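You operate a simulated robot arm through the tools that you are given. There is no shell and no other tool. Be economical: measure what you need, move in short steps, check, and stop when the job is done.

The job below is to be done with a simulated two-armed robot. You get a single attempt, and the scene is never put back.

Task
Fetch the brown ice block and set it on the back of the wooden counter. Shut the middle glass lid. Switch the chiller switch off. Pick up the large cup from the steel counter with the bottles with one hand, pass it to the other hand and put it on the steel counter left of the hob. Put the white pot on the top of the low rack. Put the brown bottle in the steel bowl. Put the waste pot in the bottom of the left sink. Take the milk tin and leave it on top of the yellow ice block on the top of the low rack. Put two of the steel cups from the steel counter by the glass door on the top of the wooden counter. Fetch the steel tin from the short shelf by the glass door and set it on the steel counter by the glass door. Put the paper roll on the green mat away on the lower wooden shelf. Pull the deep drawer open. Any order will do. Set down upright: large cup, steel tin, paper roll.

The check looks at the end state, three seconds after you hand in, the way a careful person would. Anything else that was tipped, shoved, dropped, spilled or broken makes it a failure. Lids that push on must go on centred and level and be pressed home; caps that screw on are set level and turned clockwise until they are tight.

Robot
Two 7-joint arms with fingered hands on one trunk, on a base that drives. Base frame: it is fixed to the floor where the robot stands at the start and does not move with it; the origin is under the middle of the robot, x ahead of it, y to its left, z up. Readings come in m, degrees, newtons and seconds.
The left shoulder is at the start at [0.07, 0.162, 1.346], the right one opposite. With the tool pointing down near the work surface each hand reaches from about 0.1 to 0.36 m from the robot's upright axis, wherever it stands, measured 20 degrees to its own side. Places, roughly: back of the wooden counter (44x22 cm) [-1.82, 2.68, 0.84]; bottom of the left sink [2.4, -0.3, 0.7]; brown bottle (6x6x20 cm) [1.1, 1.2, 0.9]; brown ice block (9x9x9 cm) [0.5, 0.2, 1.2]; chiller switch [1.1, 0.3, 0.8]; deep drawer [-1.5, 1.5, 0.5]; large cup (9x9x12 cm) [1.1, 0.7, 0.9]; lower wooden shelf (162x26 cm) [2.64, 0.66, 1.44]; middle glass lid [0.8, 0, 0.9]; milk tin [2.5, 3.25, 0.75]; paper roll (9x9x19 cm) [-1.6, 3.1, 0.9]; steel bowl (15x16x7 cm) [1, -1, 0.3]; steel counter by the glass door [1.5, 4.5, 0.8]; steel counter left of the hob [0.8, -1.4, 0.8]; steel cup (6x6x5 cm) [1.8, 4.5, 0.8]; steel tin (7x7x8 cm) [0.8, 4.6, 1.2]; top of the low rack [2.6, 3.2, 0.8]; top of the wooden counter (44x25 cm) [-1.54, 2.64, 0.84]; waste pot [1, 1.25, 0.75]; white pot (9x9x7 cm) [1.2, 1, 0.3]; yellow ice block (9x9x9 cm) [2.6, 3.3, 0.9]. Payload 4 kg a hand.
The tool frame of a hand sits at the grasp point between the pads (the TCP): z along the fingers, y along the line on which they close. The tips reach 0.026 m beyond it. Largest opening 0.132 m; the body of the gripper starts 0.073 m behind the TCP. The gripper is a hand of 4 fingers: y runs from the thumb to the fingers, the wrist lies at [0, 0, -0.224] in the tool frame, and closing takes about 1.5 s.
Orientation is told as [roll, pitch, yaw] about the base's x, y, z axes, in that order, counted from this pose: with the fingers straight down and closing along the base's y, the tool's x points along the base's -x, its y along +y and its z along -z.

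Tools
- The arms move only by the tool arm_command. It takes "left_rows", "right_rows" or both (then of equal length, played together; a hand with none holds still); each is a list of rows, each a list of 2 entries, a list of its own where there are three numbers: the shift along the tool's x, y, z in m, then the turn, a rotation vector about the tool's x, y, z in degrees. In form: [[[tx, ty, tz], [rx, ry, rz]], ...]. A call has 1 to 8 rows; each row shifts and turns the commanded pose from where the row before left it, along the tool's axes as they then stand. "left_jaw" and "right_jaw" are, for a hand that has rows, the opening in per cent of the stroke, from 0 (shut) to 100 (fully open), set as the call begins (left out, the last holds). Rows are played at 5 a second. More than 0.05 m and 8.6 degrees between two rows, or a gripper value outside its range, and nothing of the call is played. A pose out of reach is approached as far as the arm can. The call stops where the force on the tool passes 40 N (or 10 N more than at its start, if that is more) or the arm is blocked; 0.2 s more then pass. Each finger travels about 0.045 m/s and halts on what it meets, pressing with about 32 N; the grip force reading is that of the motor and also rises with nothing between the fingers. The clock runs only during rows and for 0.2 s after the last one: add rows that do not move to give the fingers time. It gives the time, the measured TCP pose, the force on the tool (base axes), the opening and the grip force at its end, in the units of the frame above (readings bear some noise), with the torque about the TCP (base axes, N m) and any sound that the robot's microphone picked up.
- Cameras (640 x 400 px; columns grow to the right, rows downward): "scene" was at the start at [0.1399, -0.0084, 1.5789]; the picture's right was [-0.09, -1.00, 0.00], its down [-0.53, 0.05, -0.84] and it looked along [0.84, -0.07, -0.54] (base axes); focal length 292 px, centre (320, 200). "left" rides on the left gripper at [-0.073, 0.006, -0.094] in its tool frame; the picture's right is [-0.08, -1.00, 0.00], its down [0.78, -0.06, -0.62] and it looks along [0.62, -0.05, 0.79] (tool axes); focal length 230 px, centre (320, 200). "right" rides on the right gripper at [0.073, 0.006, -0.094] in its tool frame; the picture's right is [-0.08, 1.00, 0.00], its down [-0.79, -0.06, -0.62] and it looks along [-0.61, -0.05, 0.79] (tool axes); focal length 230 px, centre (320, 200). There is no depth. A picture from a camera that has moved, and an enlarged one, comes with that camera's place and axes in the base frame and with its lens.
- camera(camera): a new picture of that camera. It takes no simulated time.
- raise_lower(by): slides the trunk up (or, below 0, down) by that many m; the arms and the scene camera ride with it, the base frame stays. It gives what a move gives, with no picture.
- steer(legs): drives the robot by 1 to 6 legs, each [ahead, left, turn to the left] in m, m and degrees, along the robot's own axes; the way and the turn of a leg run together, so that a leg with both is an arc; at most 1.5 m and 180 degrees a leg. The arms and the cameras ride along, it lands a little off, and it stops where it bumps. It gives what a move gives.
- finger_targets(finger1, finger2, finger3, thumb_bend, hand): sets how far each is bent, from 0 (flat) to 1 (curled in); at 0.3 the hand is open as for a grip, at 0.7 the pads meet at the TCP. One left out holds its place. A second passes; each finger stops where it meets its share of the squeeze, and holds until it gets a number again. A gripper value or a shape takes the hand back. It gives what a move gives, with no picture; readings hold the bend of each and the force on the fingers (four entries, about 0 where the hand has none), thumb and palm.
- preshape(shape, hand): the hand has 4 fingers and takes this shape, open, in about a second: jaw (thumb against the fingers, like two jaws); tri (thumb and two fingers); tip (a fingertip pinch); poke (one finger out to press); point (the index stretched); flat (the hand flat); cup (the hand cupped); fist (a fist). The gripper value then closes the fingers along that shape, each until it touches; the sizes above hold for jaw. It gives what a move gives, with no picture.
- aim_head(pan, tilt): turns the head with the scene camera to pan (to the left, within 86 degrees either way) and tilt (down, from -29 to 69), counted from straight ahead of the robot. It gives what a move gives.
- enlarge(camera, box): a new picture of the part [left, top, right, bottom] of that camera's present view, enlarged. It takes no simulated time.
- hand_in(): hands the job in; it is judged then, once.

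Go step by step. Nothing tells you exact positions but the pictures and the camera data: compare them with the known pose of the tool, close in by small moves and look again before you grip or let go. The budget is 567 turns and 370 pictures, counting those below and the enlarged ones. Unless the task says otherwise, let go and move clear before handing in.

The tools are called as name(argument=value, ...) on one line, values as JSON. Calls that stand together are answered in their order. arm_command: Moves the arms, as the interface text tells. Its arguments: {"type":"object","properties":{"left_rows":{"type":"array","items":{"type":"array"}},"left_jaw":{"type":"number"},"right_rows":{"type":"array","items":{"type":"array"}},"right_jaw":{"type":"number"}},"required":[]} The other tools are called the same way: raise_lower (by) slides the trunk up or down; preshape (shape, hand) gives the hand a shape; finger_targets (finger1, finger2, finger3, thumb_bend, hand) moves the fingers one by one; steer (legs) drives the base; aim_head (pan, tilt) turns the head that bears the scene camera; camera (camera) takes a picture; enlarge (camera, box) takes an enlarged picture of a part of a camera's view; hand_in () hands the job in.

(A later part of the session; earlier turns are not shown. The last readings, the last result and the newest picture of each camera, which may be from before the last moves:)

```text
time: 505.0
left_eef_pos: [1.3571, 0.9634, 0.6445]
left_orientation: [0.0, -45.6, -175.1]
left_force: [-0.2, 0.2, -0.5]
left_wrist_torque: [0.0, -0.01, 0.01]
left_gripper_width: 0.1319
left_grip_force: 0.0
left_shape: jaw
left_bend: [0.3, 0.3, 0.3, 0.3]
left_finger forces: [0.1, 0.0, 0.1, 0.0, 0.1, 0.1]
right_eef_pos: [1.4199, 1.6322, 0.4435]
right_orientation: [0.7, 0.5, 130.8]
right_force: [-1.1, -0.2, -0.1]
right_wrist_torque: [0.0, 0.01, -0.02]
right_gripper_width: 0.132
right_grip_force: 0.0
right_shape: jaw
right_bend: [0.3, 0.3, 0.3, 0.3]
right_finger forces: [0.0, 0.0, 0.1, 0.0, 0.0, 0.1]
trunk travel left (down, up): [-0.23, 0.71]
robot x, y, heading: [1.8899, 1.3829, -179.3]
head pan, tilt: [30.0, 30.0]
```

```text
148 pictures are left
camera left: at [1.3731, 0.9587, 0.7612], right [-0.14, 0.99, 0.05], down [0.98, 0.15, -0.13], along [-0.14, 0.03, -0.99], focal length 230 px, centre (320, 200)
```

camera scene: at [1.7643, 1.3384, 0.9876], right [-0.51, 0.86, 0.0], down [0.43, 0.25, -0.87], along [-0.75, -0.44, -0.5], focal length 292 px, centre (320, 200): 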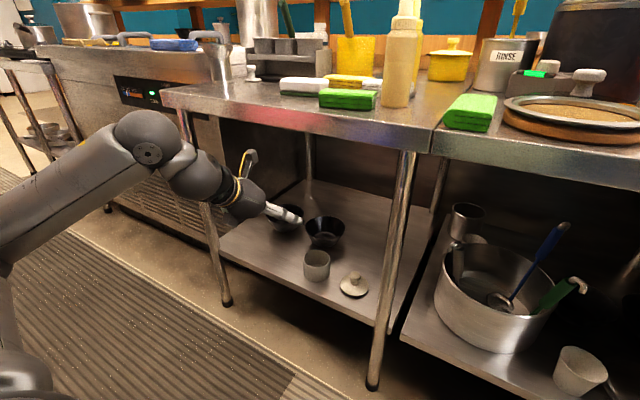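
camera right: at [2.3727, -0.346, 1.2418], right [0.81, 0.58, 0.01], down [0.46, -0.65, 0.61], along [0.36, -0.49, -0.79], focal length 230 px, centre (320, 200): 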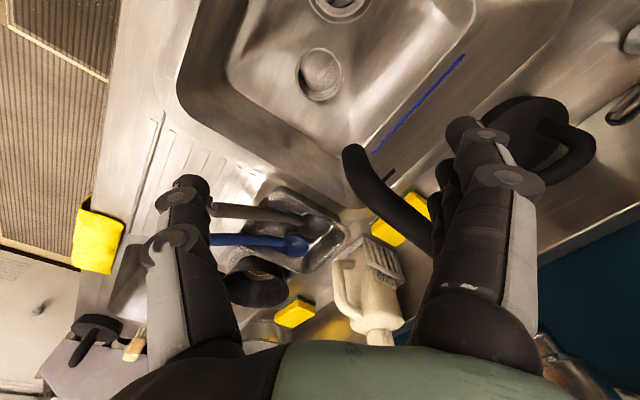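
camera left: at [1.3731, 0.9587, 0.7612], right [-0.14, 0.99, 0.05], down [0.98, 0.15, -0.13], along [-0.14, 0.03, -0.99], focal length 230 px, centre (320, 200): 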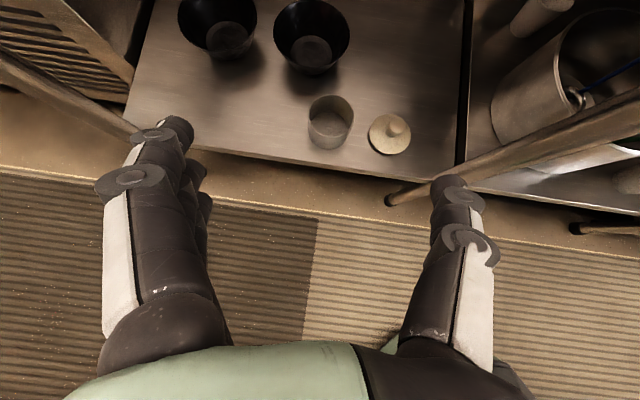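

White pot at about (1.167, 0.968), rim z ≈0.39, shelf ≈0.32. Lowering the trunk further, then reaching in at 45°.

raise_lower(by=-0.19)

arm_command(left_rows=[[[-0.0279, -0.007, 0.0286], [0, 0, 0]], [[-0.0279, -0.007, 0.0286], [0, 0, 0]], [[-0.0279, -0.007, 0.0286], [0, 0, 0]], [[0, 0, 0], [0, 0, 0]]])

camera(camera="left")

camera(camera="scene")

```text
time: 507.1
left_eef_pos: [1.3576, 0.9632, 0.4544]
left_orientation: [0.1, -45.8, -175.0]
left_force: [0.1, 0.7, 0.2]
left_wrist_torque: [-0.04, 0.0, -0.02]
left_gripper_width: 0.1319
left_grip_force: 0.1
left_shape: jaw
left_bend: [0.3, 0.3, 0.3, 0.3]
left_finger forces: [0.1, 0.1, 0.0, 0.0, 0.1, 0.0]
right_eef_pos: [1.4206, 1.632, 0.2537]
right_orientation: [0.7, 0.5, 130.8]
right_force: [0.1, 0.3, -0.4]
right_wrist_torque: [-0.01, 0.01, -0.01]
right_gripper_width: 0.1318
right_grip_force: 0.0
right_shape: jaw
right_bend: [0.3, 0.3, 0.3, 0.3]
right_finger forces: [0.1, 0.0, 0.1, 0.1, 0.1, 0.0]
trunk travel left (down, up): [-0.04, 0.9]
robot x, y, heading: [1.894, 1.3854, -179.4]
head pan, tilt: [30.0, 30.0]
```

```text
time: 508.1
left_eef_pos: [1.2354, 0.9731, 0.4539]
left_orientation: [0.1, -45.6, -175.1]
left_force: [-0.2, 0.7, 0.5]
left_wrist_torque: [0.0, 0.0, 0.01]
left_gripper_width: 0.132
left_grip_force: 0.1
left_shape: jaw
left_bend: [0.3, 0.3, 0.3, 0.3]
left_finger forces: [0.1, 0.1, 0.0, 0.0, 0.0, 0.0]
right_eef_pos: [1.4197, 1.6326, 0.2528]
right_orientation: [0.7, 0.5, 130.8]
right_force: [0.2, -0.6, -0.6]
right_wrist_torque: [0.03, -0.01, 0.02]
right_gripper_width: 0.132
right_grip_force: 0.1
right_shape: jaw
right_bend: [0.3, 0.3, 0.3, 0.3]
right_finger forces: [0.0, 0.0, 0.0, 0.0, 0.0, 0.0]
trunk travel left (down, up): [-0.04, 0.9]
robot x, y, heading: [1.896, 1.3867, -179.6]
head pan, tilt: [30.0, 30.0]
```

```text
147 pictures are left
camera left: at [1.2508, 0.9693, 0.5708], right [-0.14, 0.99, 0.05], down [0.98, 0.15, -0.13], along [-0.14, 0.03, -0.99], focal length 230 px, centre (320, 200)
```

left: 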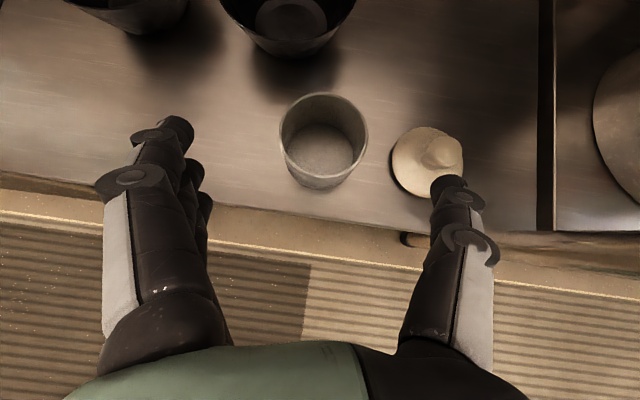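

```text
146 pictures are left
camera scene: at [1.7643, 1.3384, 0.7976], right [-0.51, 0.86, 0.0], down [0.43, 0.25, -0.87], along [-0.75, -0.44, -0.5], focal length 292 px, centre (320, 200)
```

scene: 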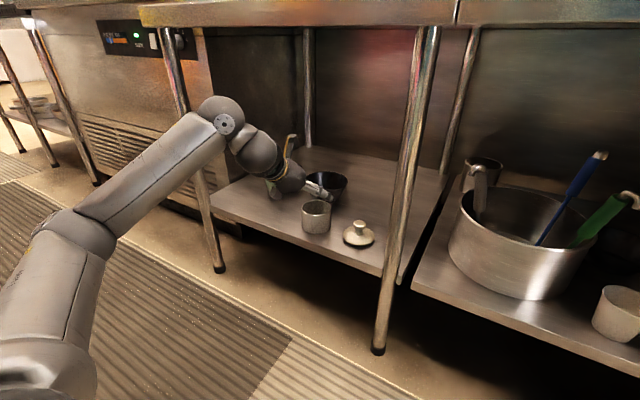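

arm_command(left_rows=[[[0.006, 0.001, 0.033], [0, 0, 0]], [[0.006, 0.001, 0.033], [0, 0, 0]], [[0.006, 0.001, 0.033], [0, 0, 0]], [[0, 0, 0], [0, 0, 0]]], left_jaw=82)

camera(camera="left")

enlarge(camera="scene", box=[220, 130, 420, 280])

```text
time: 509.1
left_eef_pos: [1.1748, 0.9672, 0.3722]
left_orientation: [0.1, -45.8, -175.0]
left_force: [0.3, 0.1, -0.5]
left_wrist_torque: [0.0, 0.0, 0.01]
left_gripper_width: 0.1085
left_grip_force: 0.1
left_shape: jaw
left_bend: [0.57, 0.57, 0.57, 0.53]
left_finger forces: [0.1, 0.0, 0.0, 0.1, 0.1, 0.1]
right_eef_pos: [1.4206, 1.6324, 0.2524]
right_orientation: [0.7, 0.6, 130.9]
right_force: [-0.8, 0.1, -0.3]
right_wrist_torque: [0.03, 0.01, 0.0]
right_gripper_width: 0.1319
right_grip_force: 0.0
right_shape: jaw
right_bend: [0.3, 0.3, 0.3, 0.3]
right_finger forces: [0.1, 0.0, 0.0, 0.0, 0.1, 0.0]
trunk travel left (down, up): [-0.04, 0.9]
robot x, y, heading: [1.8926, 1.3863, -179.6]
head pan, tilt: [30.0, 30.0]
```

```text
145 pictures are left
camera left: at [1.1908, 0.9635, 0.4887], right [-0.14, 0.99, 0.05], down [0.98, 0.15, -0.13], along [-0.14, 0.03, -0.99], focal length 230 px, centre (320, 200)
```

left: 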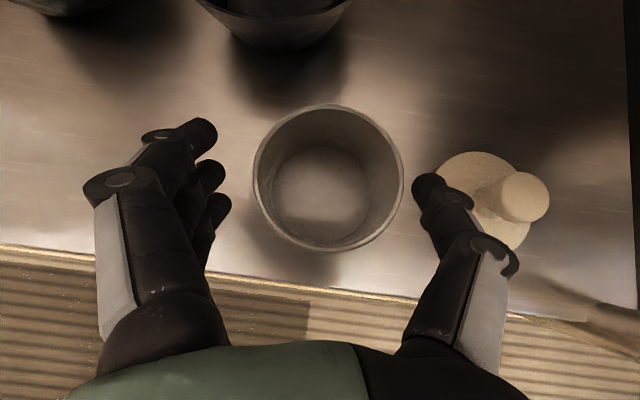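

```text
2.67 times, centred on (320, 205) of scene
camera zoom: at [1.7642, 1.3383, 0.7976], right [-0.51, 0.86, 0.0], down [0.43, 0.25, -0.87], along [-0.75, -0.44, -0.5], focal length 779 px, centre (320, 187)
```

zoom: 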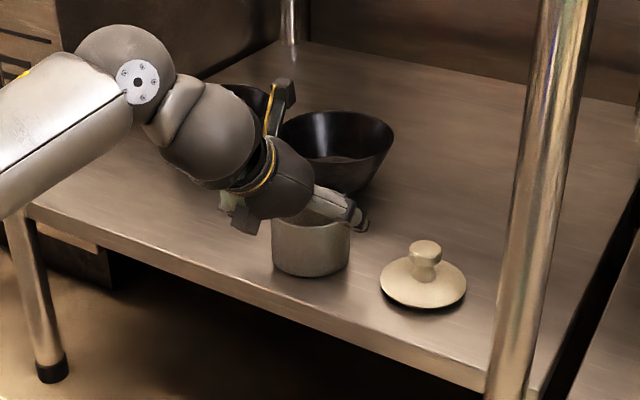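

arm_command(left_rows=[[[0.0055, 0.001, 0.0175], [0, 0, 0]], [[0.0055, 0, 0.0165], [0, 0, 0]], [[0, 0, 0], [0, 0, 0]]])

arm_command(left_rows=[[[0, 0, 0], [0, 0, 0]], [[0, 0, 0], [0, 0, 0]], [[0, 0, 0], [0, 0, 0]], [[0, 0, 0], [0, 0, 0]], [[0, 0, 0], [0, 0, 0]]], left_jaw=50)

camera(camera="left")

```text
time: 509.9
left_eef_pos: [1.1593, 0.9644, 0.3397]
left_orientation: [0.1, -45.7, -175.0]
left_force: [0.7, 0.8, 0.0]
left_wrist_torque: [0.03, 0.0, 0.01]
left_gripper_width: 0.1086
left_grip_force: 0.1
left_shape: jaw
left_bend: [0.57, 0.57, 0.57, 0.53]
left_finger forces: [0.0, 0.0, 0.0, 0.0, 0.0, 0.0]
right_eef_pos: [1.4202, 1.6328, 0.252]
right_orientation: [0.6, 0.6, 130.9]
right_force: [0.3, 0.1, 0.7]
right_wrist_torque: [0.01, 0.02, 0.03]
right_gripper_width: 0.1318
right_grip_force: 0.0
right_shape: jaw
right_bend: [0.3, 0.3, 0.3, 0.3]
right_finger forces: [0.0, 0.0, 0.1, 0.0, 0.0, 0.0]
trunk travel left (down, up): [-0.04, 0.9]
robot x, y, heading: [1.8946, 1.3861, -179.5]
head pan, tilt: [30.0, 30.0]
```

```text
time: 511.1
left_eef_pos: [1.1591, 0.9644, 0.3406]
left_orientation: [0.1, -45.8, -174.9]
left_force: [-0.3, 0.3, -0.7]
left_wrist_torque: [-0.04, 0.0, -0.04]
left_gripper_width: 0.0684
left_grip_force: 32.1
left_shape: jaw
left_bend: [0.73, 0.72, 0.72, 0.73]
left_finger forces: [10.6, 10.3, 10.5, 0.0, 30.7, 0.1]
right_eef_pos: [1.4201, 1.6324, 0.2541]
right_orientation: [0.7, 0.6, 130.9]
right_force: [0.0, 0.1, -0.8]
right_wrist_torque: [0.0, -0.02, -0.04]
right_gripper_width: 0.1318
right_grip_force: 0.0
right_shape: jaw
right_bend: [0.3, 0.3, 0.3, 0.3]
right_finger forces: [0.0, 0.1, 0.0, 0.1, 0.0, 0.0]
trunk travel left (down, up): [-0.04, 0.9]
robot x, y, heading: [1.8905, 1.3863, -179.4]
head pan, tilt: [30.0, 30.0]
```

```text
143 pictures are left
camera left: at [1.1754, 0.9603, 0.4578], right [-0.14, 0.99, 0.05], down [0.98, 0.15, -0.13], along [-0.14, 0.03, -0.99], focal length 230 px, centre (320, 200)
```

left: 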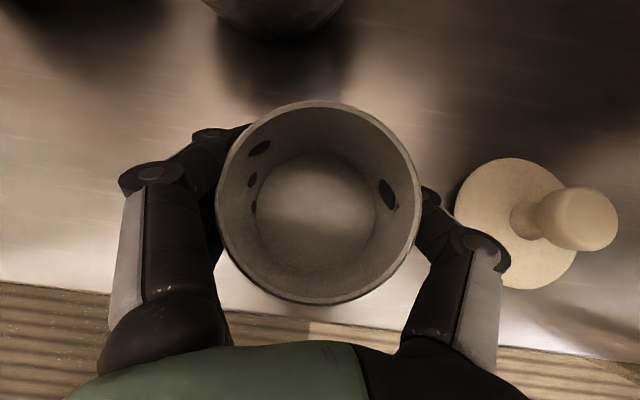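

Gripped. Lifting slightly and drawing it out.

raise_lower(by=0.07)

steer(legs=[[-0.17, 0, 0]])

camera(camera="scene")

```text
time: 512.2
left_eef_pos: [1.1604, 0.9648, 0.4101]
left_orientation: [0.1, -45.7, -175.0]
left_force: [0.5, 0.2, -1.3]
left_wrist_torque: [0.02, 0.03, 0.0]
left_gripper_width: 0.0681
left_grip_force: 32.5
left_shape: jaw
left_bend: [0.73, 0.72, 0.72, 0.73]
left_finger forces: [10.4, 10.3, 10.4, 0.0, 30.5, 0.1]
right_eef_pos: [1.4204, 1.6327, 0.3225]
right_orientation: [0.7, 0.6, 130.9]
right_force: [0.1, 0.6, 0.2]
right_wrist_torque: [0.0, -0.01, 0.01]
right_gripper_width: 0.1321
right_grip_force: 0.1
right_shape: jaw
right_bend: [0.3, 0.3, 0.3, 0.3]
right_finger forces: [0.0, 0.0, 0.0, 0.0, 0.0, 0.0]
trunk travel left (down, up): [-0.11, 0.83]
robot x, y, heading: [1.8923, 1.3847, -179.8]
head pan, tilt: [30.0, 30.0]
```

```text
time: 513.7
left_eef_pos: [1.3339, 0.9659, 0.4104]
left_orientation: [0.1, -45.6, -175.0]
left_force: [0.3, 1.0, -1.5]
left_wrist_torque: [0.0, 0.04, -0.02]
left_gripper_width: 0.0682
left_grip_force: 32.2
left_shape: jaw
left_bend: [0.73, 0.72, 0.72, 0.73]
left_finger forces: [10.4, 10.2, 10.4, 0.1, 30.4, 0.1]
right_eef_pos: [1.5951, 1.6344, 0.3221]
right_orientation: [0.5, 0.6, 130.8]
right_force: [0.4, -0.5, 0.4]
right_wrist_torque: [0.02, 0.0, -0.01]
right_gripper_width: 0.1319
right_grip_force: 0.1
right_shape: jaw
right_bend: [0.3, 0.3, 0.3, 0.3]
right_finger forces: [0.0, 0.0, 0.0, 0.1, 0.0, 0.1]
trunk travel left (down, up): [-0.11, 0.83]
robot x, y, heading: [2.068, 1.3851, -179.4]
head pan, tilt: [30.0, 30.0]
```

```text
142 pictures are left
camera scene: at [1.9387, 1.3398, 0.8676], right [-0.51, 0.86, 0.0], down [0.43, 0.25, -0.87], along [-0.75, -0.44, -0.5], focal length 292 px, centre (320, 200)
```

scene: 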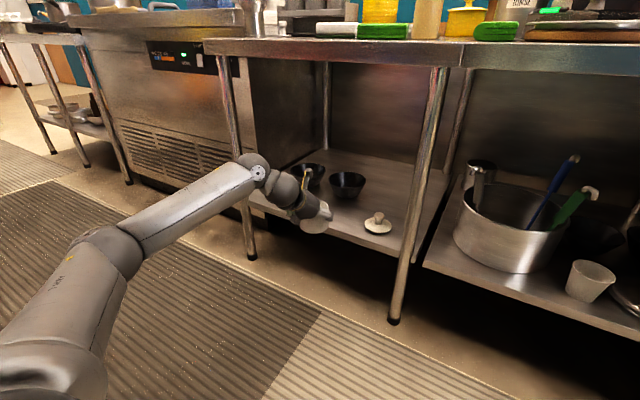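

Raising up and driving to the low rack.

steer(legs=[[-0.05, 0, 0]])

raise_lower(by=0.4)

raise_lower(by=0.35)

steer(legs=[[0.4, 0, 0], [0, -1.0, 0], [0, -1.0, 0], [0, 0, 180]])

aim_head(pan=0, tilt=32)

camera(camera="scene")

```text
time: 514.6
left_eef_pos: [1.3577, 0.9633, 0.4092]
left_orientation: [0.0, -45.7, -174.8]
left_force: [-0.1, 0.3, -1.9]
left_wrist_torque: [0.02, 0.01, -0.01]
left_gripper_width: 0.0681
left_grip_force: 31.7
left_shape: jaw
left_bend: [0.73, 0.72, 0.72, 0.73]
left_finger forces: [10.6, 10.5, 10.5, 0.0, 30.7, 0.0]
right_eef_pos: [1.6158, 1.6309, 0.3227]
right_orientation: [0.7, 0.6, 130.9]
right_force: [1.0, 0.1, -0.2]
right_wrist_torque: [0.0, 0.0, -0.01]
right_gripper_width: 0.1318
right_grip_force: 0.1
right_shape: jaw
right_bend: [0.3, 0.3, 0.3, 0.3]
right_finger forces: [0.0, 0.0, 0.0, 0.0, 0.0, 0.0]
trunk travel left (down, up): [-0.11, 0.83]
robot x, y, heading: [2.0886, 1.3835, -179.2]
head pan, tilt: [30.0, 30.0]
stopped in leg 1: the robot was blocked; the commanded pose is now the measured one
```

```text
time: 518.4
left_eef_pos: [1.3579, 0.9617, 0.8102]
left_orientation: [0.0, -45.7, -174.9]
left_force: [-0.8, -0.4, -1.4]
left_wrist_torque: [0.0, 0.03, 0.01]
left_gripper_width: 0.0682
left_grip_force: 32.0
left_shape: jaw
left_bend: [0.73, 0.72, 0.72, 0.73]
left_finger forces: [10.5, 10.4, 10.5, 0.0, 30.6, 0.0]
right_eef_pos: [1.6159, 1.632, 0.7216]
right_orientation: [0.8, 0.6, 131.0]
right_force: [0.2, -0.1, 0.1]
right_wrist_torque: [-0.02, 0.01, 0.0]
right_gripper_width: 0.1321
right_grip_force: 0.0
right_shape: jaw
right_bend: [0.3, 0.3, 0.3, 0.3]
right_finger forces: [0.1, 0.1, 0.0, 0.0, 0.0, 0.0]
trunk travel left (down, up): [-0.51, 0.43]
robot x, y, heading: [2.0878, 1.3856, -179.5]
head pan, tilt: [30.0, 30.0]
```

```text
time: 521.8
left_eef_pos: [1.3569, 0.9638, 1.161]
left_orientation: [-0.1, -45.7, -175.0]
left_force: [-1.2, -0.3, -1.9]
left_wrist_torque: [-0.01, -0.02, -0.02]
left_gripper_width: 0.0685
left_grip_force: 32.3
left_shape: jaw
left_bend: [0.73, 0.72, 0.72, 0.73]
left_finger forces: [10.5, 10.4, 10.5, 0.1, 30.7, 0.1]
right_eef_pos: [1.6158, 1.632, 1.0724]
right_orientation: [0.7, 0.6, 131.0]
right_force: [0.2, 0.6, 0.6]
right_wrist_torque: [-0.01, -0.02, -0.01]
right_gripper_width: 0.132
right_grip_force: 0.0
right_shape: jaw
right_bend: [0.3, 0.3, 0.3, 0.3]
right_finger forces: [0.0, 0.0, 0.0, 0.1, 0.0, 0.0]
trunk travel left (down, up): [-0.86, 0.08]
robot x, y, heading: [2.0887, 1.3863, -179.4]
head pan, tilt: [30.0, 30.0]
```

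```text
time: 541.0
left_eef_pos: [2.3845, 3.7651, 1.1607]
left_orientation: [0.0, -45.7, 4.0]
left_force: [0.5, 0.6, -2.6]
left_wrist_torque: [0.0, 0.0, -0.02]
left_gripper_width: 0.0677
left_grip_force: 32.1
left_shape: jaw
left_bend: [0.73, 0.72, 0.72, 0.73]
left_finger forces: [9.6, 9.9, 10.3, 0.1, 29.5, 0.0]
right_eef_pos: [2.1118, 3.1009, 1.073]
right_orientation: [0.6, 0.7, -50.1]
right_force: [-0.3, 0.2, 0.1]
right_wrist_torque: [0.03, 0.03, 0.02]
right_gripper_width: 0.1318
right_grip_force: 0.0
right_shape: jaw
right_bend: [0.3, 0.3, 0.3, 0.3]
right_finger forces: [0.0, 0.0, 0.0, 0.0, 0.1, 0.0]
trunk travel left (down, up): [-0.86, 0.08]
robot x, y, heading: [1.6483, 3.3564, -0.6]
head pan, tilt: [30.0, 30.0]
```

```text
time: 542.0
left_eef_pos: [2.385, 3.7652, 1.1607]
left_orientation: [0.0, -45.8, 3.9]
left_force: [0.4, 0.4, -1.2]
left_wrist_torque: [0.0, 0.0, 0.02]
left_gripper_width: 0.0677
left_grip_force: 32.4
left_shape: jaw
left_bend: [0.73, 0.72, 0.72, 0.73]
left_finger forces: [9.6, 10.0, 10.2, 0.0, 29.5, 0.0]
right_eef_pos: [2.1122, 3.1021, 1.0729]
right_orientation: [0.7, 0.6, -50.1]
right_force: [0.7, 1.0, 0.8]
right_wrist_torque: [-0.03, -0.04, 0.03]
right_gripper_width: 0.1321
right_grip_force: 0.2
right_shape: jaw
right_bend: [0.3, 0.3, 0.3, 0.3]
right_finger forces: [0.0, 0.0, 0.0, 0.0, 0.0, 0.0]
trunk travel left (down, up): [-0.86, 0.08]
robot x, y, heading: [1.6429, 3.3556, -0.5]
head pan, tilt: [0.0, 32.0]
```

```text
141 pictures are left
camera scene: at [1.7852, 3.3558, 1.6145], right [-0.01, -1.0, 0.0], down [-0.53, 0.0, -0.85], along [0.85, -0.01, -0.53], focal length 292 px, centre (320, 200)
```

scene: 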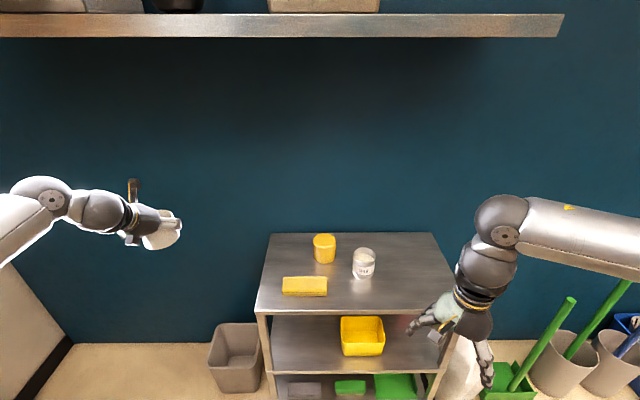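

The rack top holds the yellow block, a labelled white tin (milk) and a sponge. Zooming in.

enlarge(camera="scene", box=[250, 220, 450, 320])

```text
3.20 times, centred on (350, 270) of scene
camera zoom: at [1.7852, 3.3558, 1.6145], right [-0.01, -1.0, 0.0], down [-0.53, 0.0, -0.85], along [0.85, -0.01, -0.53], focal length 935 px, centre (224, -24)
```

zoom: 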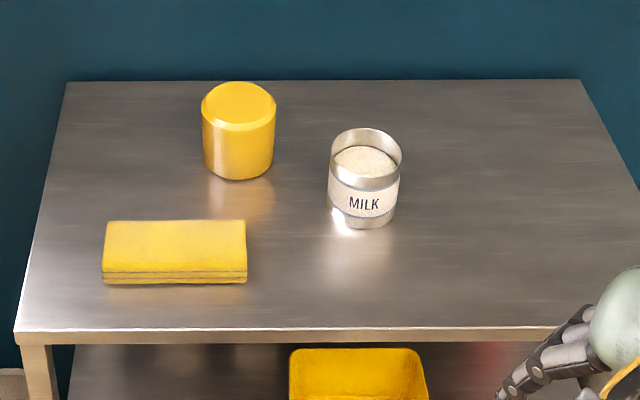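

The milk tin stands at (2.56, 3.19) next to the yellow block at (2.635, 3.33, top ≈0.91). I'll retract the left arm (with the pot), approach, and move the tin with the right hand first.

arm_command(left_rows=[[[0.034, 0, -0.035], [0, 0, 0]], [[0.034, 0, -0.035], [0, 0, 0]], [[0.034, 0, -0.035], [0, 0, 0]], [[0.034, 0, -0.035], [0, 0, 0]], [[0.034, 0, -0.035], [0, 0, 0]]])

steer(legs=[[0.35, 0, 0]])

camera(camera="scene")

camera(camera="right")

```text
time: 543.2
left_eef_pos: [2.1383, 3.7487, 1.1608]
left_orientation: [0.0, -45.9, 4.0]
left_force: [-0.2, 0.4, -2.0]
left_wrist_torque: [0.01, 0.03, -0.01]
left_gripper_width: 0.0672
left_grip_force: 31.6
left_shape: jaw
left_bend: [0.73, 0.72, 0.72, 0.73]
left_finger forces: [9.5, 9.7, 10.1, 0.0, 29.1, 0.0]
right_eef_pos: [2.1096, 3.1005, 1.0738]
right_orientation: [0.8, 0.5, -50.1]
right_force: [-0.9, -0.3, 0.6]
right_wrist_torque: [0.01, -0.01, 0.0]
right_gripper_width: 0.1318
right_grip_force: 0.0
right_shape: jaw
right_bend: [0.3, 0.3, 0.3, 0.3]
right_finger forces: [0.0, 0.0, 0.0, 0.0, 0.0, 0.1]
trunk travel left (down, up): [-0.86, 0.08]
robot x, y, heading: [1.6449, 3.3588, -0.4]
head pan, tilt: [0.0, 32.0]
```

```text
time: 545.6
left_eef_pos: [2.5063, 3.748, 1.1608]
left_orientation: [0.0, -45.8, 4.3]
left_force: [0.6, -0.4, -1.3]
left_wrist_torque: [0.01, 0.02, -0.01]
left_gripper_width: 0.0673
left_grip_force: 31.8
left_shape: jaw
left_bend: [0.73, 0.72, 0.72, 0.73]
left_finger forces: [9.3, 9.7, 10.1, 0.0, 29.0, 0.1]
right_eef_pos: [2.479, 3.1011, 1.0733]
right_orientation: [0.7, 0.5, -49.9]
right_force: [-0.1, -0.1, 0.3]
right_wrist_torque: [0.0, 0.0, -0.01]
right_gripper_width: 0.1319
right_grip_force: 0.0
right_shape: jaw
right_bend: [0.3, 0.3, 0.3, 0.3]
right_finger forces: [0.0, 0.1, 0.0, 0.0, 0.0, 0.0]
trunk travel left (down, up): [-0.86, 0.08]
robot x, y, heading: [2.0157, 3.354, -0.3]
head pan, tilt: [0.0, 32.0]
```

```text
139 pictures are left
camera scene: at [2.1516, 3.3538, 1.6147], right [0.0, -1.0, 0.0], down [-0.53, 0.0, -0.85], along [0.85, 0.0, -0.53], focal length 292 px, centre (320, 200)
```

scene: 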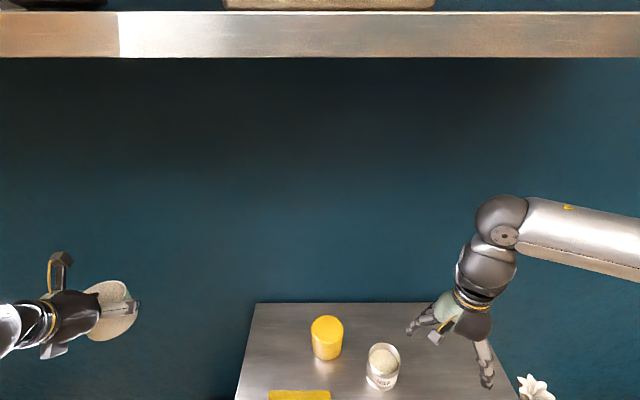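

```text
138 pictures are left
camera right: at [2.4367, 3.1595, 1.168], right [0.81, 0.58, 0.01], down [0.46, -0.65, 0.61], along [0.36, -0.49, -0.79], focal length 230 px, centre (320, 200)
```

right: 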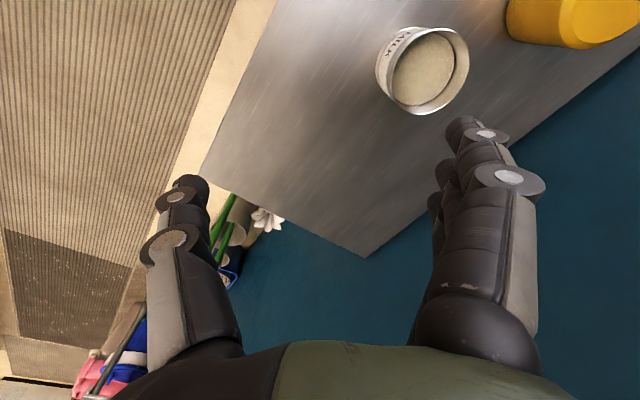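

Tin rim at about (2.554, 3.198, 0.90). Moving closer and over it.

steer(legs=[[0.06, 0, 0]])

arm_command(right_rows=[[[0.022, 0.025, 0], [0, 0, 0]], [[0.022, 0.025, 0], [0, 0, 0]], [[0.022, 0.025, 0.02], [0, 0, 0]], [[0, 0, 0.03], [0, 0, 0]], [[0, 0, 0], [0, 0, 0]]])

camera(camera="right")

```text
time: 546.5
left_eef_pos: [2.5609, 3.7486, 1.1634]
left_orientation: [0.1, -46.2, 4.1]
left_force: [-1.2, 0.0, -2.4]
left_wrist_torque: [-0.01, -0.05, -0.01]
left_gripper_width: 0.067
left_grip_force: 31.7
left_shape: jaw
left_bend: [0.73, 0.72, 0.72, 0.73]
left_finger forces: [9.4, 9.7, 10.2, 0.1, 29.0, 0.1]
right_eef_pos: [2.5342, 3.1, 1.0759]
right_orientation: [0.8, 0.3, -50.1]
right_force: [-0.6, 0.6, 0.6]
right_wrist_torque: [0.0, -0.04, 0.01]
right_gripper_width: 0.1317
right_grip_force: 0.0
right_shape: jaw
right_bend: [0.3, 0.3, 0.3, 0.3]
right_finger forces: [0.1, 0.1, 0.0, 0.0, 0.0, 0.0]
trunk travel left (down, up): [-0.86, 0.08]
robot x, y, heading: [2.0705, 3.3543, -0.5]
head pan, tilt: [0.0, 32.0]
```

```text
time: 547.7
left_eef_pos: [2.5675, 3.7475, 1.1612]
left_orientation: [0.1, -45.8, 4.1]
left_force: [-0.9, -0.4, -2.0]
left_wrist_torque: [-0.01, -0.03, 0.01]
left_gripper_width: 0.0673
left_grip_force: 31.9
left_shape: jaw
left_bend: [0.73, 0.72, 0.72, 0.73]
left_finger forces: [9.4, 9.7, 10.1, 0.0, 29.1, 0.0]
right_eef_pos: [2.5563, 3.1999, 1.0267]
right_orientation: [0.7, 0.4, -49.9]
right_force: [-0.1, -0.4, 0.5]
right_wrist_torque: [0.0, -0.02, 0.0]
right_gripper_width: 0.1317
right_grip_force: 0.1
right_shape: jaw
right_bend: [0.3, 0.3, 0.3, 0.3]
right_finger forces: [0.1, 0.0, 0.0, 0.0, 0.0, 0.0]
trunk travel left (down, up): [-0.86, 0.08]
robot x, y, heading: [2.0717, 3.3518, -0.6]
head pan, tilt: [0.0, 32.0]
```

```text
137 pictures are left
camera right: at [2.5125, 3.2586, 1.1217], right [0.81, 0.58, 0.01], down [0.46, -0.65, 0.61], along [0.36, -0.49, -0.79], focal length 230 px, centre (320, 200)
```

right: 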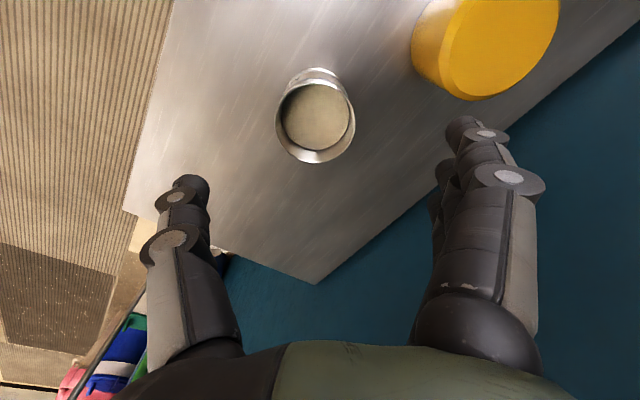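

Aligned. Descending and gripping.

arm_command(right_rows=[[[0, -0.003, 0.045], [0, 0, 0]], [[0, 0, 0.045], [0, 0, 0]], [[0, 0, 0.045], [0, 0, 0]], [[0, 0, 0.008], [0, 0, 0]], [[0, 0, 0], [0, 0, 0]]])

camera(camera="right")

```text
time: 548.9
left_eef_pos: [2.5677, 3.748, 1.1602]
left_orientation: [0.0, -45.7, 4.1]
left_force: [-0.7, -0.1, -1.9]
left_wrist_torque: [0.01, -0.01, -0.01]
left_gripper_width: 0.0675
left_grip_force: 32.0
left_shape: jaw
left_bend: [0.73, 0.72, 0.72, 0.73]
left_finger forces: [9.4, 9.6, 10.2, 0.0, 29.1, 0.0]
right_eef_pos: [2.5548, 3.1971, 0.8819]
right_orientation: [0.7, 0.6, -49.9]
right_force: [-0.5, 0.4, -0.1]
right_wrist_torque: [0.01, -0.01, -0.02]
right_gripper_width: 0.1319
right_grip_force: 0.1
right_shape: jaw
right_bend: [0.3, 0.3, 0.3, 0.3]
right_finger forces: [0.1, 0.1, 0.0, 0.0, 0.0, 0.0]
trunk travel left (down, up): [-0.86, 0.08]
robot x, y, heading: [2.0728, 3.3519, -0.2]
head pan, tilt: [0.0, 32.0]
```

```text
136 pictures are left
camera right: at [2.5111, 3.2563, 0.9765], right [0.81, 0.58, 0.01], down [0.46, -0.65, 0.61], along [0.36, -0.49, -0.79], focal length 230 px, centre (320, 200)
```

right: 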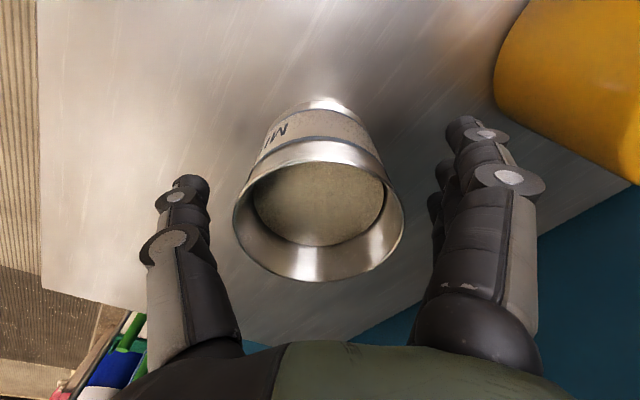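

arm_command(right_rows=[[[0, 0, 0], [0, 0, 0]], [[0, 0, 0], [0, 0, 0]], [[0, 0, 0], [0, 0, 0]], [[0, 0, 0], [0, 0, 0]], [[0, 0, 0], [0, 0, 0]], [[0, 0, 0], [0, 0, 0]]], right_jaw=40)

arm_command(right_rows=[[[0, 0, -0.02], [0, 0, 0]], [[0, 0, -0.03], [0, 0, 0]], [[0, 0, -0.035], [0, 0, 0]], [[0, 0, -0.035], [0, 0, 0]], [[0, 0, -0.03], [0, 0, 0]]])

camera(camera="scene")

camera(camera="right")

```text
time: 550.3
left_eef_pos: [2.5689, 3.7473, 1.1603]
left_orientation: [0.1, -45.7, 4.1]
left_force: [-0.9, 0.3, -1.7]
left_wrist_torque: [0.02, -0.01, 0.01]
left_gripper_width: 0.0671
left_grip_force: 32.0
left_shape: jaw
left_bend: [0.73, 0.72, 0.72, 0.73]
left_finger forces: [9.5, 9.7, 10.1, 0.0, 29.0, 0.0]
right_eef_pos: [2.5546, 3.1984, 0.8817]
right_orientation: [0.7, 0.7, -49.9]
right_force: [-1.9, 0.4, -0.2]
right_wrist_torque: [0.06, 0.0, -0.01]
right_gripper_width: 0.0646
right_grip_force: 32.0
right_shape: jaw
right_bend: [0.73, 0.72, 0.73, 0.7]
right_finger forces: [9.7, 9.6, 10.1, 0.0, 26.3, 0.0]
trunk travel left (down, up): [-0.86, 0.08]
robot x, y, heading: [2.0688, 3.3553, -0.2]
head pan, tilt: [0.0, 32.0]
```

```text
time: 551.5
left_eef_pos: [2.567, 3.7489, 1.1591]
left_orientation: [0.0, -45.7, 4.1]
left_force: [0.0, 0.0, -2.1]
left_wrist_torque: [0.02, 0.0, 0.0]
left_gripper_width: 0.0671
left_grip_force: 31.7
left_shape: jaw
left_bend: [0.73, 0.72, 0.72, 0.73]
left_finger forces: [9.3, 9.7, 10.1, 0.1, 29.0, 0.1]
right_eef_pos: [2.5546, 3.1981, 1.0326]
right_orientation: [0.6, 0.6, -50.1]
right_force: [0.6, -0.5, -3.7]
right_wrist_torque: [0.01, 0.02, 0.02]
right_gripper_width: 0.0642
right_grip_force: 31.7
right_shape: jaw
right_bend: [0.73, 0.72, 0.73, 0.7]
right_finger forces: [9.8, 9.6, 10.5, 0.0, 26.4, 0.1]
trunk travel left (down, up): [-0.86, 0.08]
robot x, y, heading: [2.0751, 3.3558, -0.3]
head pan, tilt: [0.0, 32.0]
```

```text
135 pictures are left
camera scene: at [2.2129, 3.3537, 1.6144], right [-0.01, -1.0, 0.0], down [-0.53, 0.0, -0.85], along [0.85, -0.01, -0.53], focal length 292 px, centre (320, 200)
```

scene: 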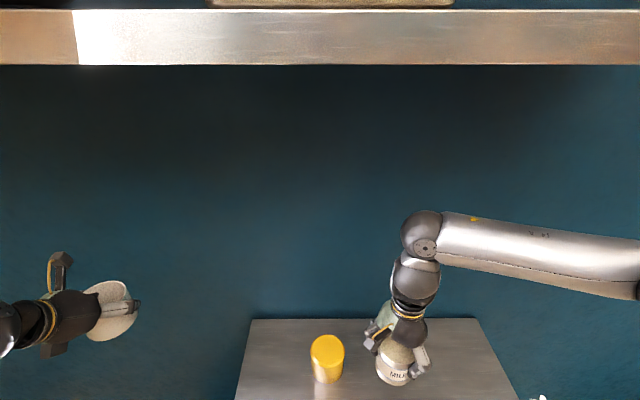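

```text
134 pictures are left
camera right: at [2.5107, 3.2562, 1.1269], right [0.81, 0.58, 0.01], down [0.46, -0.65, 0.61], along [0.36, -0.49, -0.79], focal length 230 px, centre (320, 200)
```

right: 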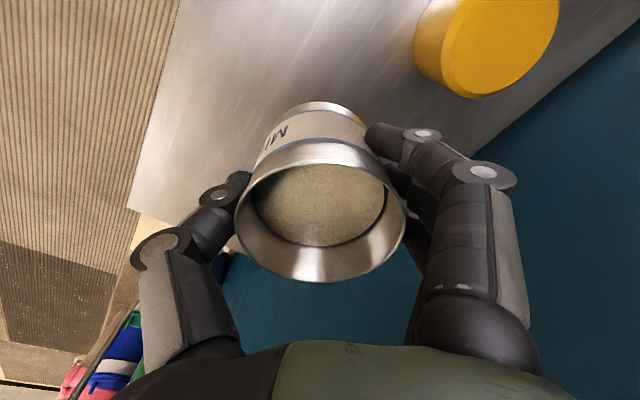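

Block top is at (2.628, 3.329, 0.924). Carrying the tin above it.

arm_command(right_rows=[[[0.0133, 0.0351, 0], [0, 0, 0]], [[0.0133, 0.0351, 0], [0, 0, 0]], [[0.0133, 0.0351, 0], [0, 0, 0]], [[0.0131, 0.0352, 0], [0, 0, 0]], [[0, 0, 0], [0, 0, 0]]])

aim_head(pan=0, tilt=50)

camera(camera="scene")

camera(camera="right")

```text
time: 552.7
left_eef_pos: [2.5682, 3.747, 1.1598]
left_orientation: [0.1, -45.8, 4.1]
left_force: [0.0, -0.3, -2.2]
left_wrist_torque: [0.02, -0.06, -0.02]
left_gripper_width: 0.0671
left_grip_force: 32.0
left_shape: jaw
left_bend: [0.73, 0.72, 0.72, 0.73]
left_finger forces: [9.2, 9.7, 10.0, 0.0, 29.0, 0.0]
right_eef_pos: [2.6289, 3.3281, 1.0316]
right_orientation: [0.6, 0.6, -50.0]
right_force: [-0.2, -0.7, -3.1]
right_wrist_torque: [0.03, 0.04, 0.01]
right_gripper_width: 0.0644
right_grip_force: 31.4
right_shape: jaw
right_bend: [0.73, 0.72, 0.73, 0.7]
right_finger forces: [9.8, 9.5, 10.9, 0.0, 26.7, 0.0]
trunk travel left (down, up): [-0.86, 0.08]
robot x, y, heading: [2.0741, 3.3535, -0.4]
head pan, tilt: [0.0, 32.0]
```

```text
time: 553.5
left_eef_pos: [2.5689, 3.7469, 1.1598]
left_orientation: [0.1, -45.8, 4.1]
left_force: [-0.5, -0.5, -2.1]
left_wrist_torque: [-0.01, -0.01, -0.01]
left_gripper_width: 0.0672
left_grip_force: 32.3
left_shape: jaw
left_bend: [0.73, 0.72, 0.72, 0.73]
left_finger forces: [9.3, 9.8, 10.2, 0.0, 29.0, 0.0]
right_eef_pos: [2.628, 3.3274, 1.0323]
right_orientation: [0.6, 0.5, -50.0]
right_force: [-0.4, 0.3, -3.9]
right_wrist_torque: [-0.02, 0.0, 0.0]
right_gripper_width: 0.0643
right_grip_force: 31.9
right_shape: jaw
right_bend: [0.73, 0.72, 0.73, 0.7]
right_finger forces: [9.8, 9.5, 11.0, 0.1, 26.5, 0.0]
trunk travel left (down, up): [-0.86, 0.08]
robot x, y, heading: [2.0709, 3.3554, -0.3]
head pan, tilt: [0.0, 50.0]
```

```text
133 pictures are left
camera scene: at [2.2011, 3.353, 1.5881], right [-0.01, -1.0, 0.0], down [-0.77, 0.0, -0.64], along [0.64, 0.0, -0.77], focal length 292 px, centre (320, 200)
```

scene: 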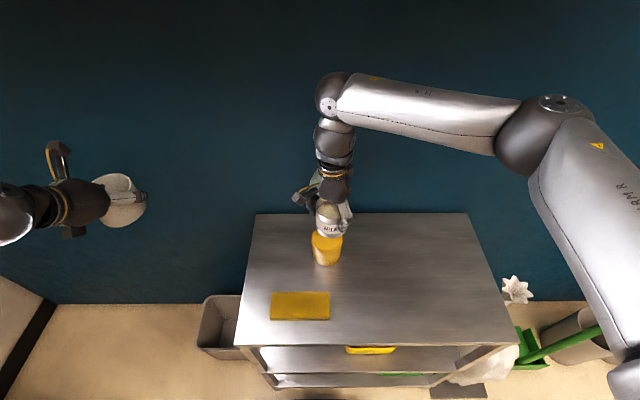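

```text
132 pictures are left
camera right: at [2.5854, 3.3861, 1.1267], right [0.81, 0.58, 0.01], down [0.46, -0.65, 0.61], along [0.36, -0.49, -0.79], focal length 230 px, centre (320, 200)
```

right: 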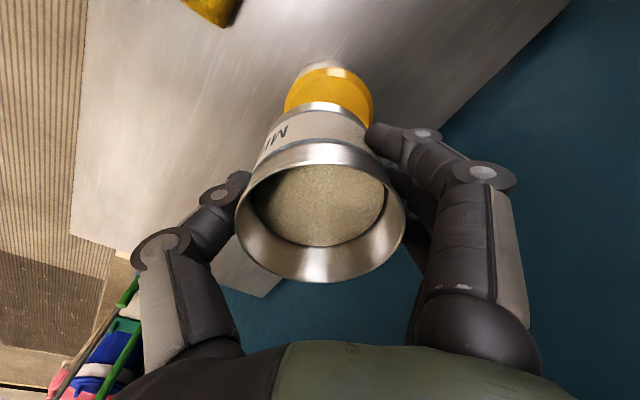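

enlarge(camera="scene", box=[270, 150, 400, 290])

enlarge(camera="right", box=[220, 30, 430, 170])

```text
2.86 times, centred on (335, 220) of scene
camera zoom: at [2.2011, 3.353, 1.5881], right [-0.01, -1.0, 0.0], down [-0.77, 0.0, -0.64], along [0.64, 0.0, -0.77], focal length 834 px, centre (277, 143)
```

zoom: 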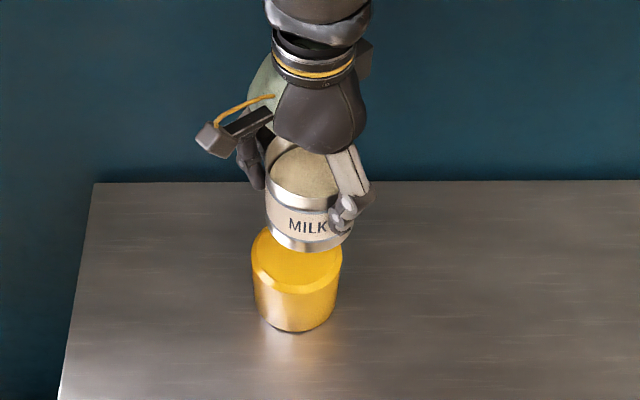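

```text
2.86 times, centred on (325, 100) of right
camera zoom: at [2.5854, 3.3861, 1.1267], right [0.81, 0.58, 0.01], down [0.46, -0.65, 0.61], along [0.36, -0.49, -0.79], focal length 657 px, centre (306, 486)
```

zoom: 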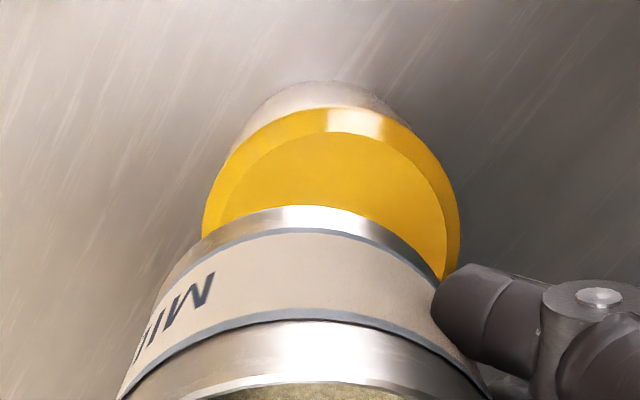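

Fine-shift 8 mm and lower onto the block.

arm_command(right_rows=[[[0, 0.008, 0], [0, 0, 0]], [[0, 0, 0.025], [0, 0, 0]], [[0, 0, 0.02], [0, 0, 0]], [[0, 0, 0.006], [0, 0, 0]], [[0, 0, 0], [0, 0, 0]]])

enlarge(camera="scene", box=[270, 150, 400, 290])

```text
time: 554.7
left_eef_pos: [2.568, 3.7479, 1.1599]
left_orientation: [0.1, -45.7, 4.0]
left_force: [-0.7, -0.4, -2.6]
left_wrist_torque: [-0.01, 0.01, 0.02]
left_gripper_width: 0.0675
left_grip_force: 32.1
left_shape: jaw
left_bend: [0.73, 0.72, 0.72, 0.73]
left_finger forces: [9.3, 9.6, 10.1, 0.0, 28.8, 0.1]
right_eef_pos: [2.6332, 3.3334, 0.9818]
right_orientation: [0.5, 0.7, -49.9]
right_force: [-0.3, -0.1, -3.8]
right_wrist_torque: [0.02, 0.02, 0.01]
right_gripper_width: 0.0639
right_grip_force: 32.2
right_shape: jaw
right_bend: [0.73, 0.72, 0.73, 0.7]
right_finger forces: [9.7, 9.5, 10.9, 0.0, 26.5, 0.1]
trunk travel left (down, up): [-0.86, 0.08]
robot x, y, heading: [2.0733, 3.3574, -0.4]
head pan, tilt: [0.0, 50.0]
```

```text
2.86 times, centred on (335, 220) of scene
camera zoom: at [2.2012, 3.3533, 1.588], right [-0.01, -1.0, 0.0], down [-0.77, 0.0, -0.64], along [0.64, 0.0, -0.77], focal length 834 px, centre (277, 143)
```

zoom: 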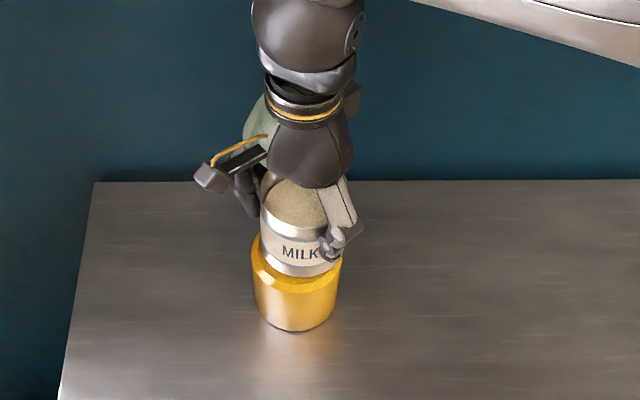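

arm_command(right_rows=[[[0, 0, 0.005], [0, 0, 0]], [[0, 0, 0.004], [0, 0, 0]], [[0, 0, 0.003], [0, 0, 0]], [[0, 0, 0], [0, 0, 0]]])

```text
time: 555.7
left_eef_pos: [2.5688, 3.7479, 1.16]
left_orientation: [0.0, -45.6, 4.1]
left_force: [-0.6, -0.3, -2.0]
left_wrist_torque: [0.0, 0.0, -0.01]
left_gripper_width: 0.0673
left_grip_force: 31.8
left_shape: jaw
left_bend: [0.73, 0.72, 0.72, 0.73]
left_finger forces: [9.3, 9.6, 10.1, 0.1, 29.0, 0.0]
right_eef_pos: [2.6343, 3.3341, 0.9692]
right_orientation: [0.7, 0.6, -50.0]
right_force: [0.4, 0.5, -2.7]
right_wrist_torque: [0.02, 0.02, -0.01]
right_gripper_width: 0.0642
right_grip_force: 31.9
right_shape: jaw
right_bend: [0.73, 0.72, 0.73, 0.7]
right_finger forces: [9.8, 9.5, 10.9, 0.0, 26.3, 0.0]
trunk travel left (down, up): [-0.86, 0.08]
robot x, y, heading: [2.0721, 3.3539, -0.4]
head pan, tilt: [0.0, 50.0]
```

arm_command(right_rows=[[[0, 0, 0.004], [0, 0, 0]], [[0, 0, 0.003], [0, 0, 0]], [[0, 0, 0], [0, 0, 0]]])

enlarge(camera="scene", box=[270, 150, 400, 290])

```text
time: 556.5
left_eef_pos: [2.566, 3.7485, 1.1614]
left_orientation: [0.0, -45.7, 4.1]
left_force: [-0.1, -0.4, -2.1]
left_wrist_torque: [0.04, 0.01, -0.02]
left_gripper_width: 0.0671
left_grip_force: 31.9
left_shape: jaw
left_bend: [0.73, 0.72, 0.72, 0.73]
left_finger forces: [9.3, 9.7, 10.1, 0.0, 28.9, 0.1]
right_eef_pos: [2.6333, 3.3352, 0.9656]
right_orientation: [0.9, 0.5, -50.1]
right_force: [3.2, -2.3, 22.2]
right_wrist_torque: [-0.1, -0.06, -0.01]
right_gripper_width: 0.0637
right_grip_force: 32.3
right_shape: jaw
right_bend: [0.74, 0.73, 0.73, 0.7]
right_finger forces: [11.1, 10.8, 13.1, 0.0, 29.1, 0.0]
trunk travel left (down, up): [-0.86, 0.08]
robot x, y, heading: [2.0735, 3.3543, -0.3]
head pan, tilt: [0.0, 50.0]
```

```text
2.86 times, centred on (335, 220) of scene
camera zoom: at [2.1984, 3.3533, 1.5886], right [-0.01, -1.0, 0.0], down [-0.77, 0.0, -0.64], along [0.64, 0.0, -0.77], focal length 834 px, centre (277, 143)
```

zoom: 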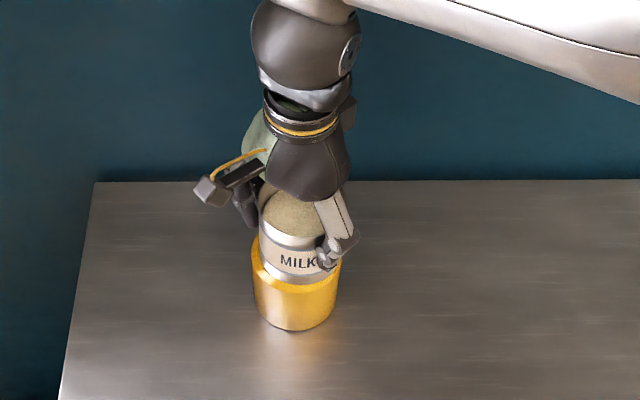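

Contact (≈25 N). Relieving, releasing gently and lifting straight up.

arm_command(right_rows=[[[0, 0, -0.003], [0, 0, 0]], [[0, 0, 0], [0, 0, 0]], [[0, 0, 0], [0, 0, 0]], [[0, 0, 0], [0, 0, 0]], [[0, 0, 0], [0, 0, 0]], [[0, 0, 0], [0, 0, 0]]], right_jaw=100)

arm_command(right_rows=[[[0, 0, -0.02], [0, 0, 0]], [[0, 0, -0.04], [0, 0, 0]], [[0, 0, -0.045], [0, 0, 0]], [[0.02, -0.03, -0.02], [0, 0, 0]], [[0.02, -0.04, 0], [0, 0, 0]], [[0.02, -0.04, 0], [0, 0, 0]]])

camera(camera="scene")

```text
time: 557.9
left_eef_pos: [2.568, 3.7475, 1.1609]
left_orientation: [0.1, -45.6, 4.1]
left_force: [0.7, 0.0, -1.8]
left_wrist_torque: [-0.02, 0.0, 0.02]
left_gripper_width: 0.0673
left_grip_force: 32.0
left_shape: jaw
left_bend: [0.73, 0.72, 0.72, 0.73]
left_finger forces: [9.3, 9.6, 10.1, 0.0, 29.0, 0.0]
right_eef_pos: [2.6325, 3.3345, 0.9662]
right_orientation: [0.6, 0.7, -49.9]
right_force: [0.6, -0.4, -0.1]
right_wrist_torque: [-0.02, -0.02, 0.01]
right_gripper_width: 0.1317
right_grip_force: 0.0
right_shape: jaw
right_bend: [0.3, 0.3, 0.3, 0.3]
right_finger forces: [0.1, 0.0, 0.1, 0.1, 0.1, 0.0]
trunk travel left (down, up): [-0.86, 0.08]
robot x, y, heading: [2.0723, 3.3538, -0.5]
head pan, tilt: [0.0, 50.0]
```

```text
time: 559.3
left_eef_pos: [2.5666, 3.7476, 1.1618]
left_orientation: [0.1, -45.8, 4.0]
left_force: [0.5, -0.1, -2.2]
left_wrist_torque: [-0.01, 0.03, 0.0]
left_gripper_width: 0.0671
left_grip_force: 32.2
left_shape: jaw
left_bend: [0.73, 0.72, 0.72, 0.73]
left_finger forces: [9.4, 9.7, 10.1, 0.0, 28.8, 0.0]
right_eef_pos: [2.5105, 3.3103, 1.0898]
right_orientation: [0.7, 0.6, -50.1]
right_force: [-0.3, -0.4, -0.3]
right_wrist_torque: [0.01, 0.0, 0.0]
right_gripper_width: 0.132
right_grip_force: 0.0
right_shape: jaw
right_bend: [0.3, 0.3, 0.3, 0.3]
right_finger forces: [0.0, 0.0, 0.0, 0.0, 0.0, 0.0]
trunk travel left (down, up): [-0.86, 0.08]
robot x, y, heading: [2.0762, 3.3539, -0.2]
head pan, tilt: [0.0, 50.0]
```

```text
127 pictures are left
camera scene: at [2.1996, 3.3531, 1.5882], right [-0.01, -1.0, 0.0], down [-0.77, 0.0, -0.64], along [0.64, 0.0, -0.77], focal length 292 px, centre (320, 200)
```

scene: 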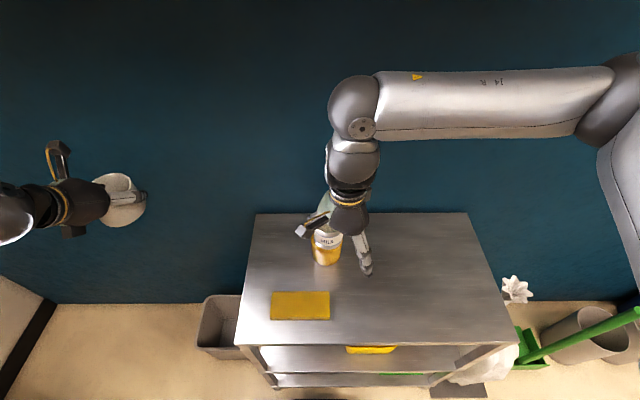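

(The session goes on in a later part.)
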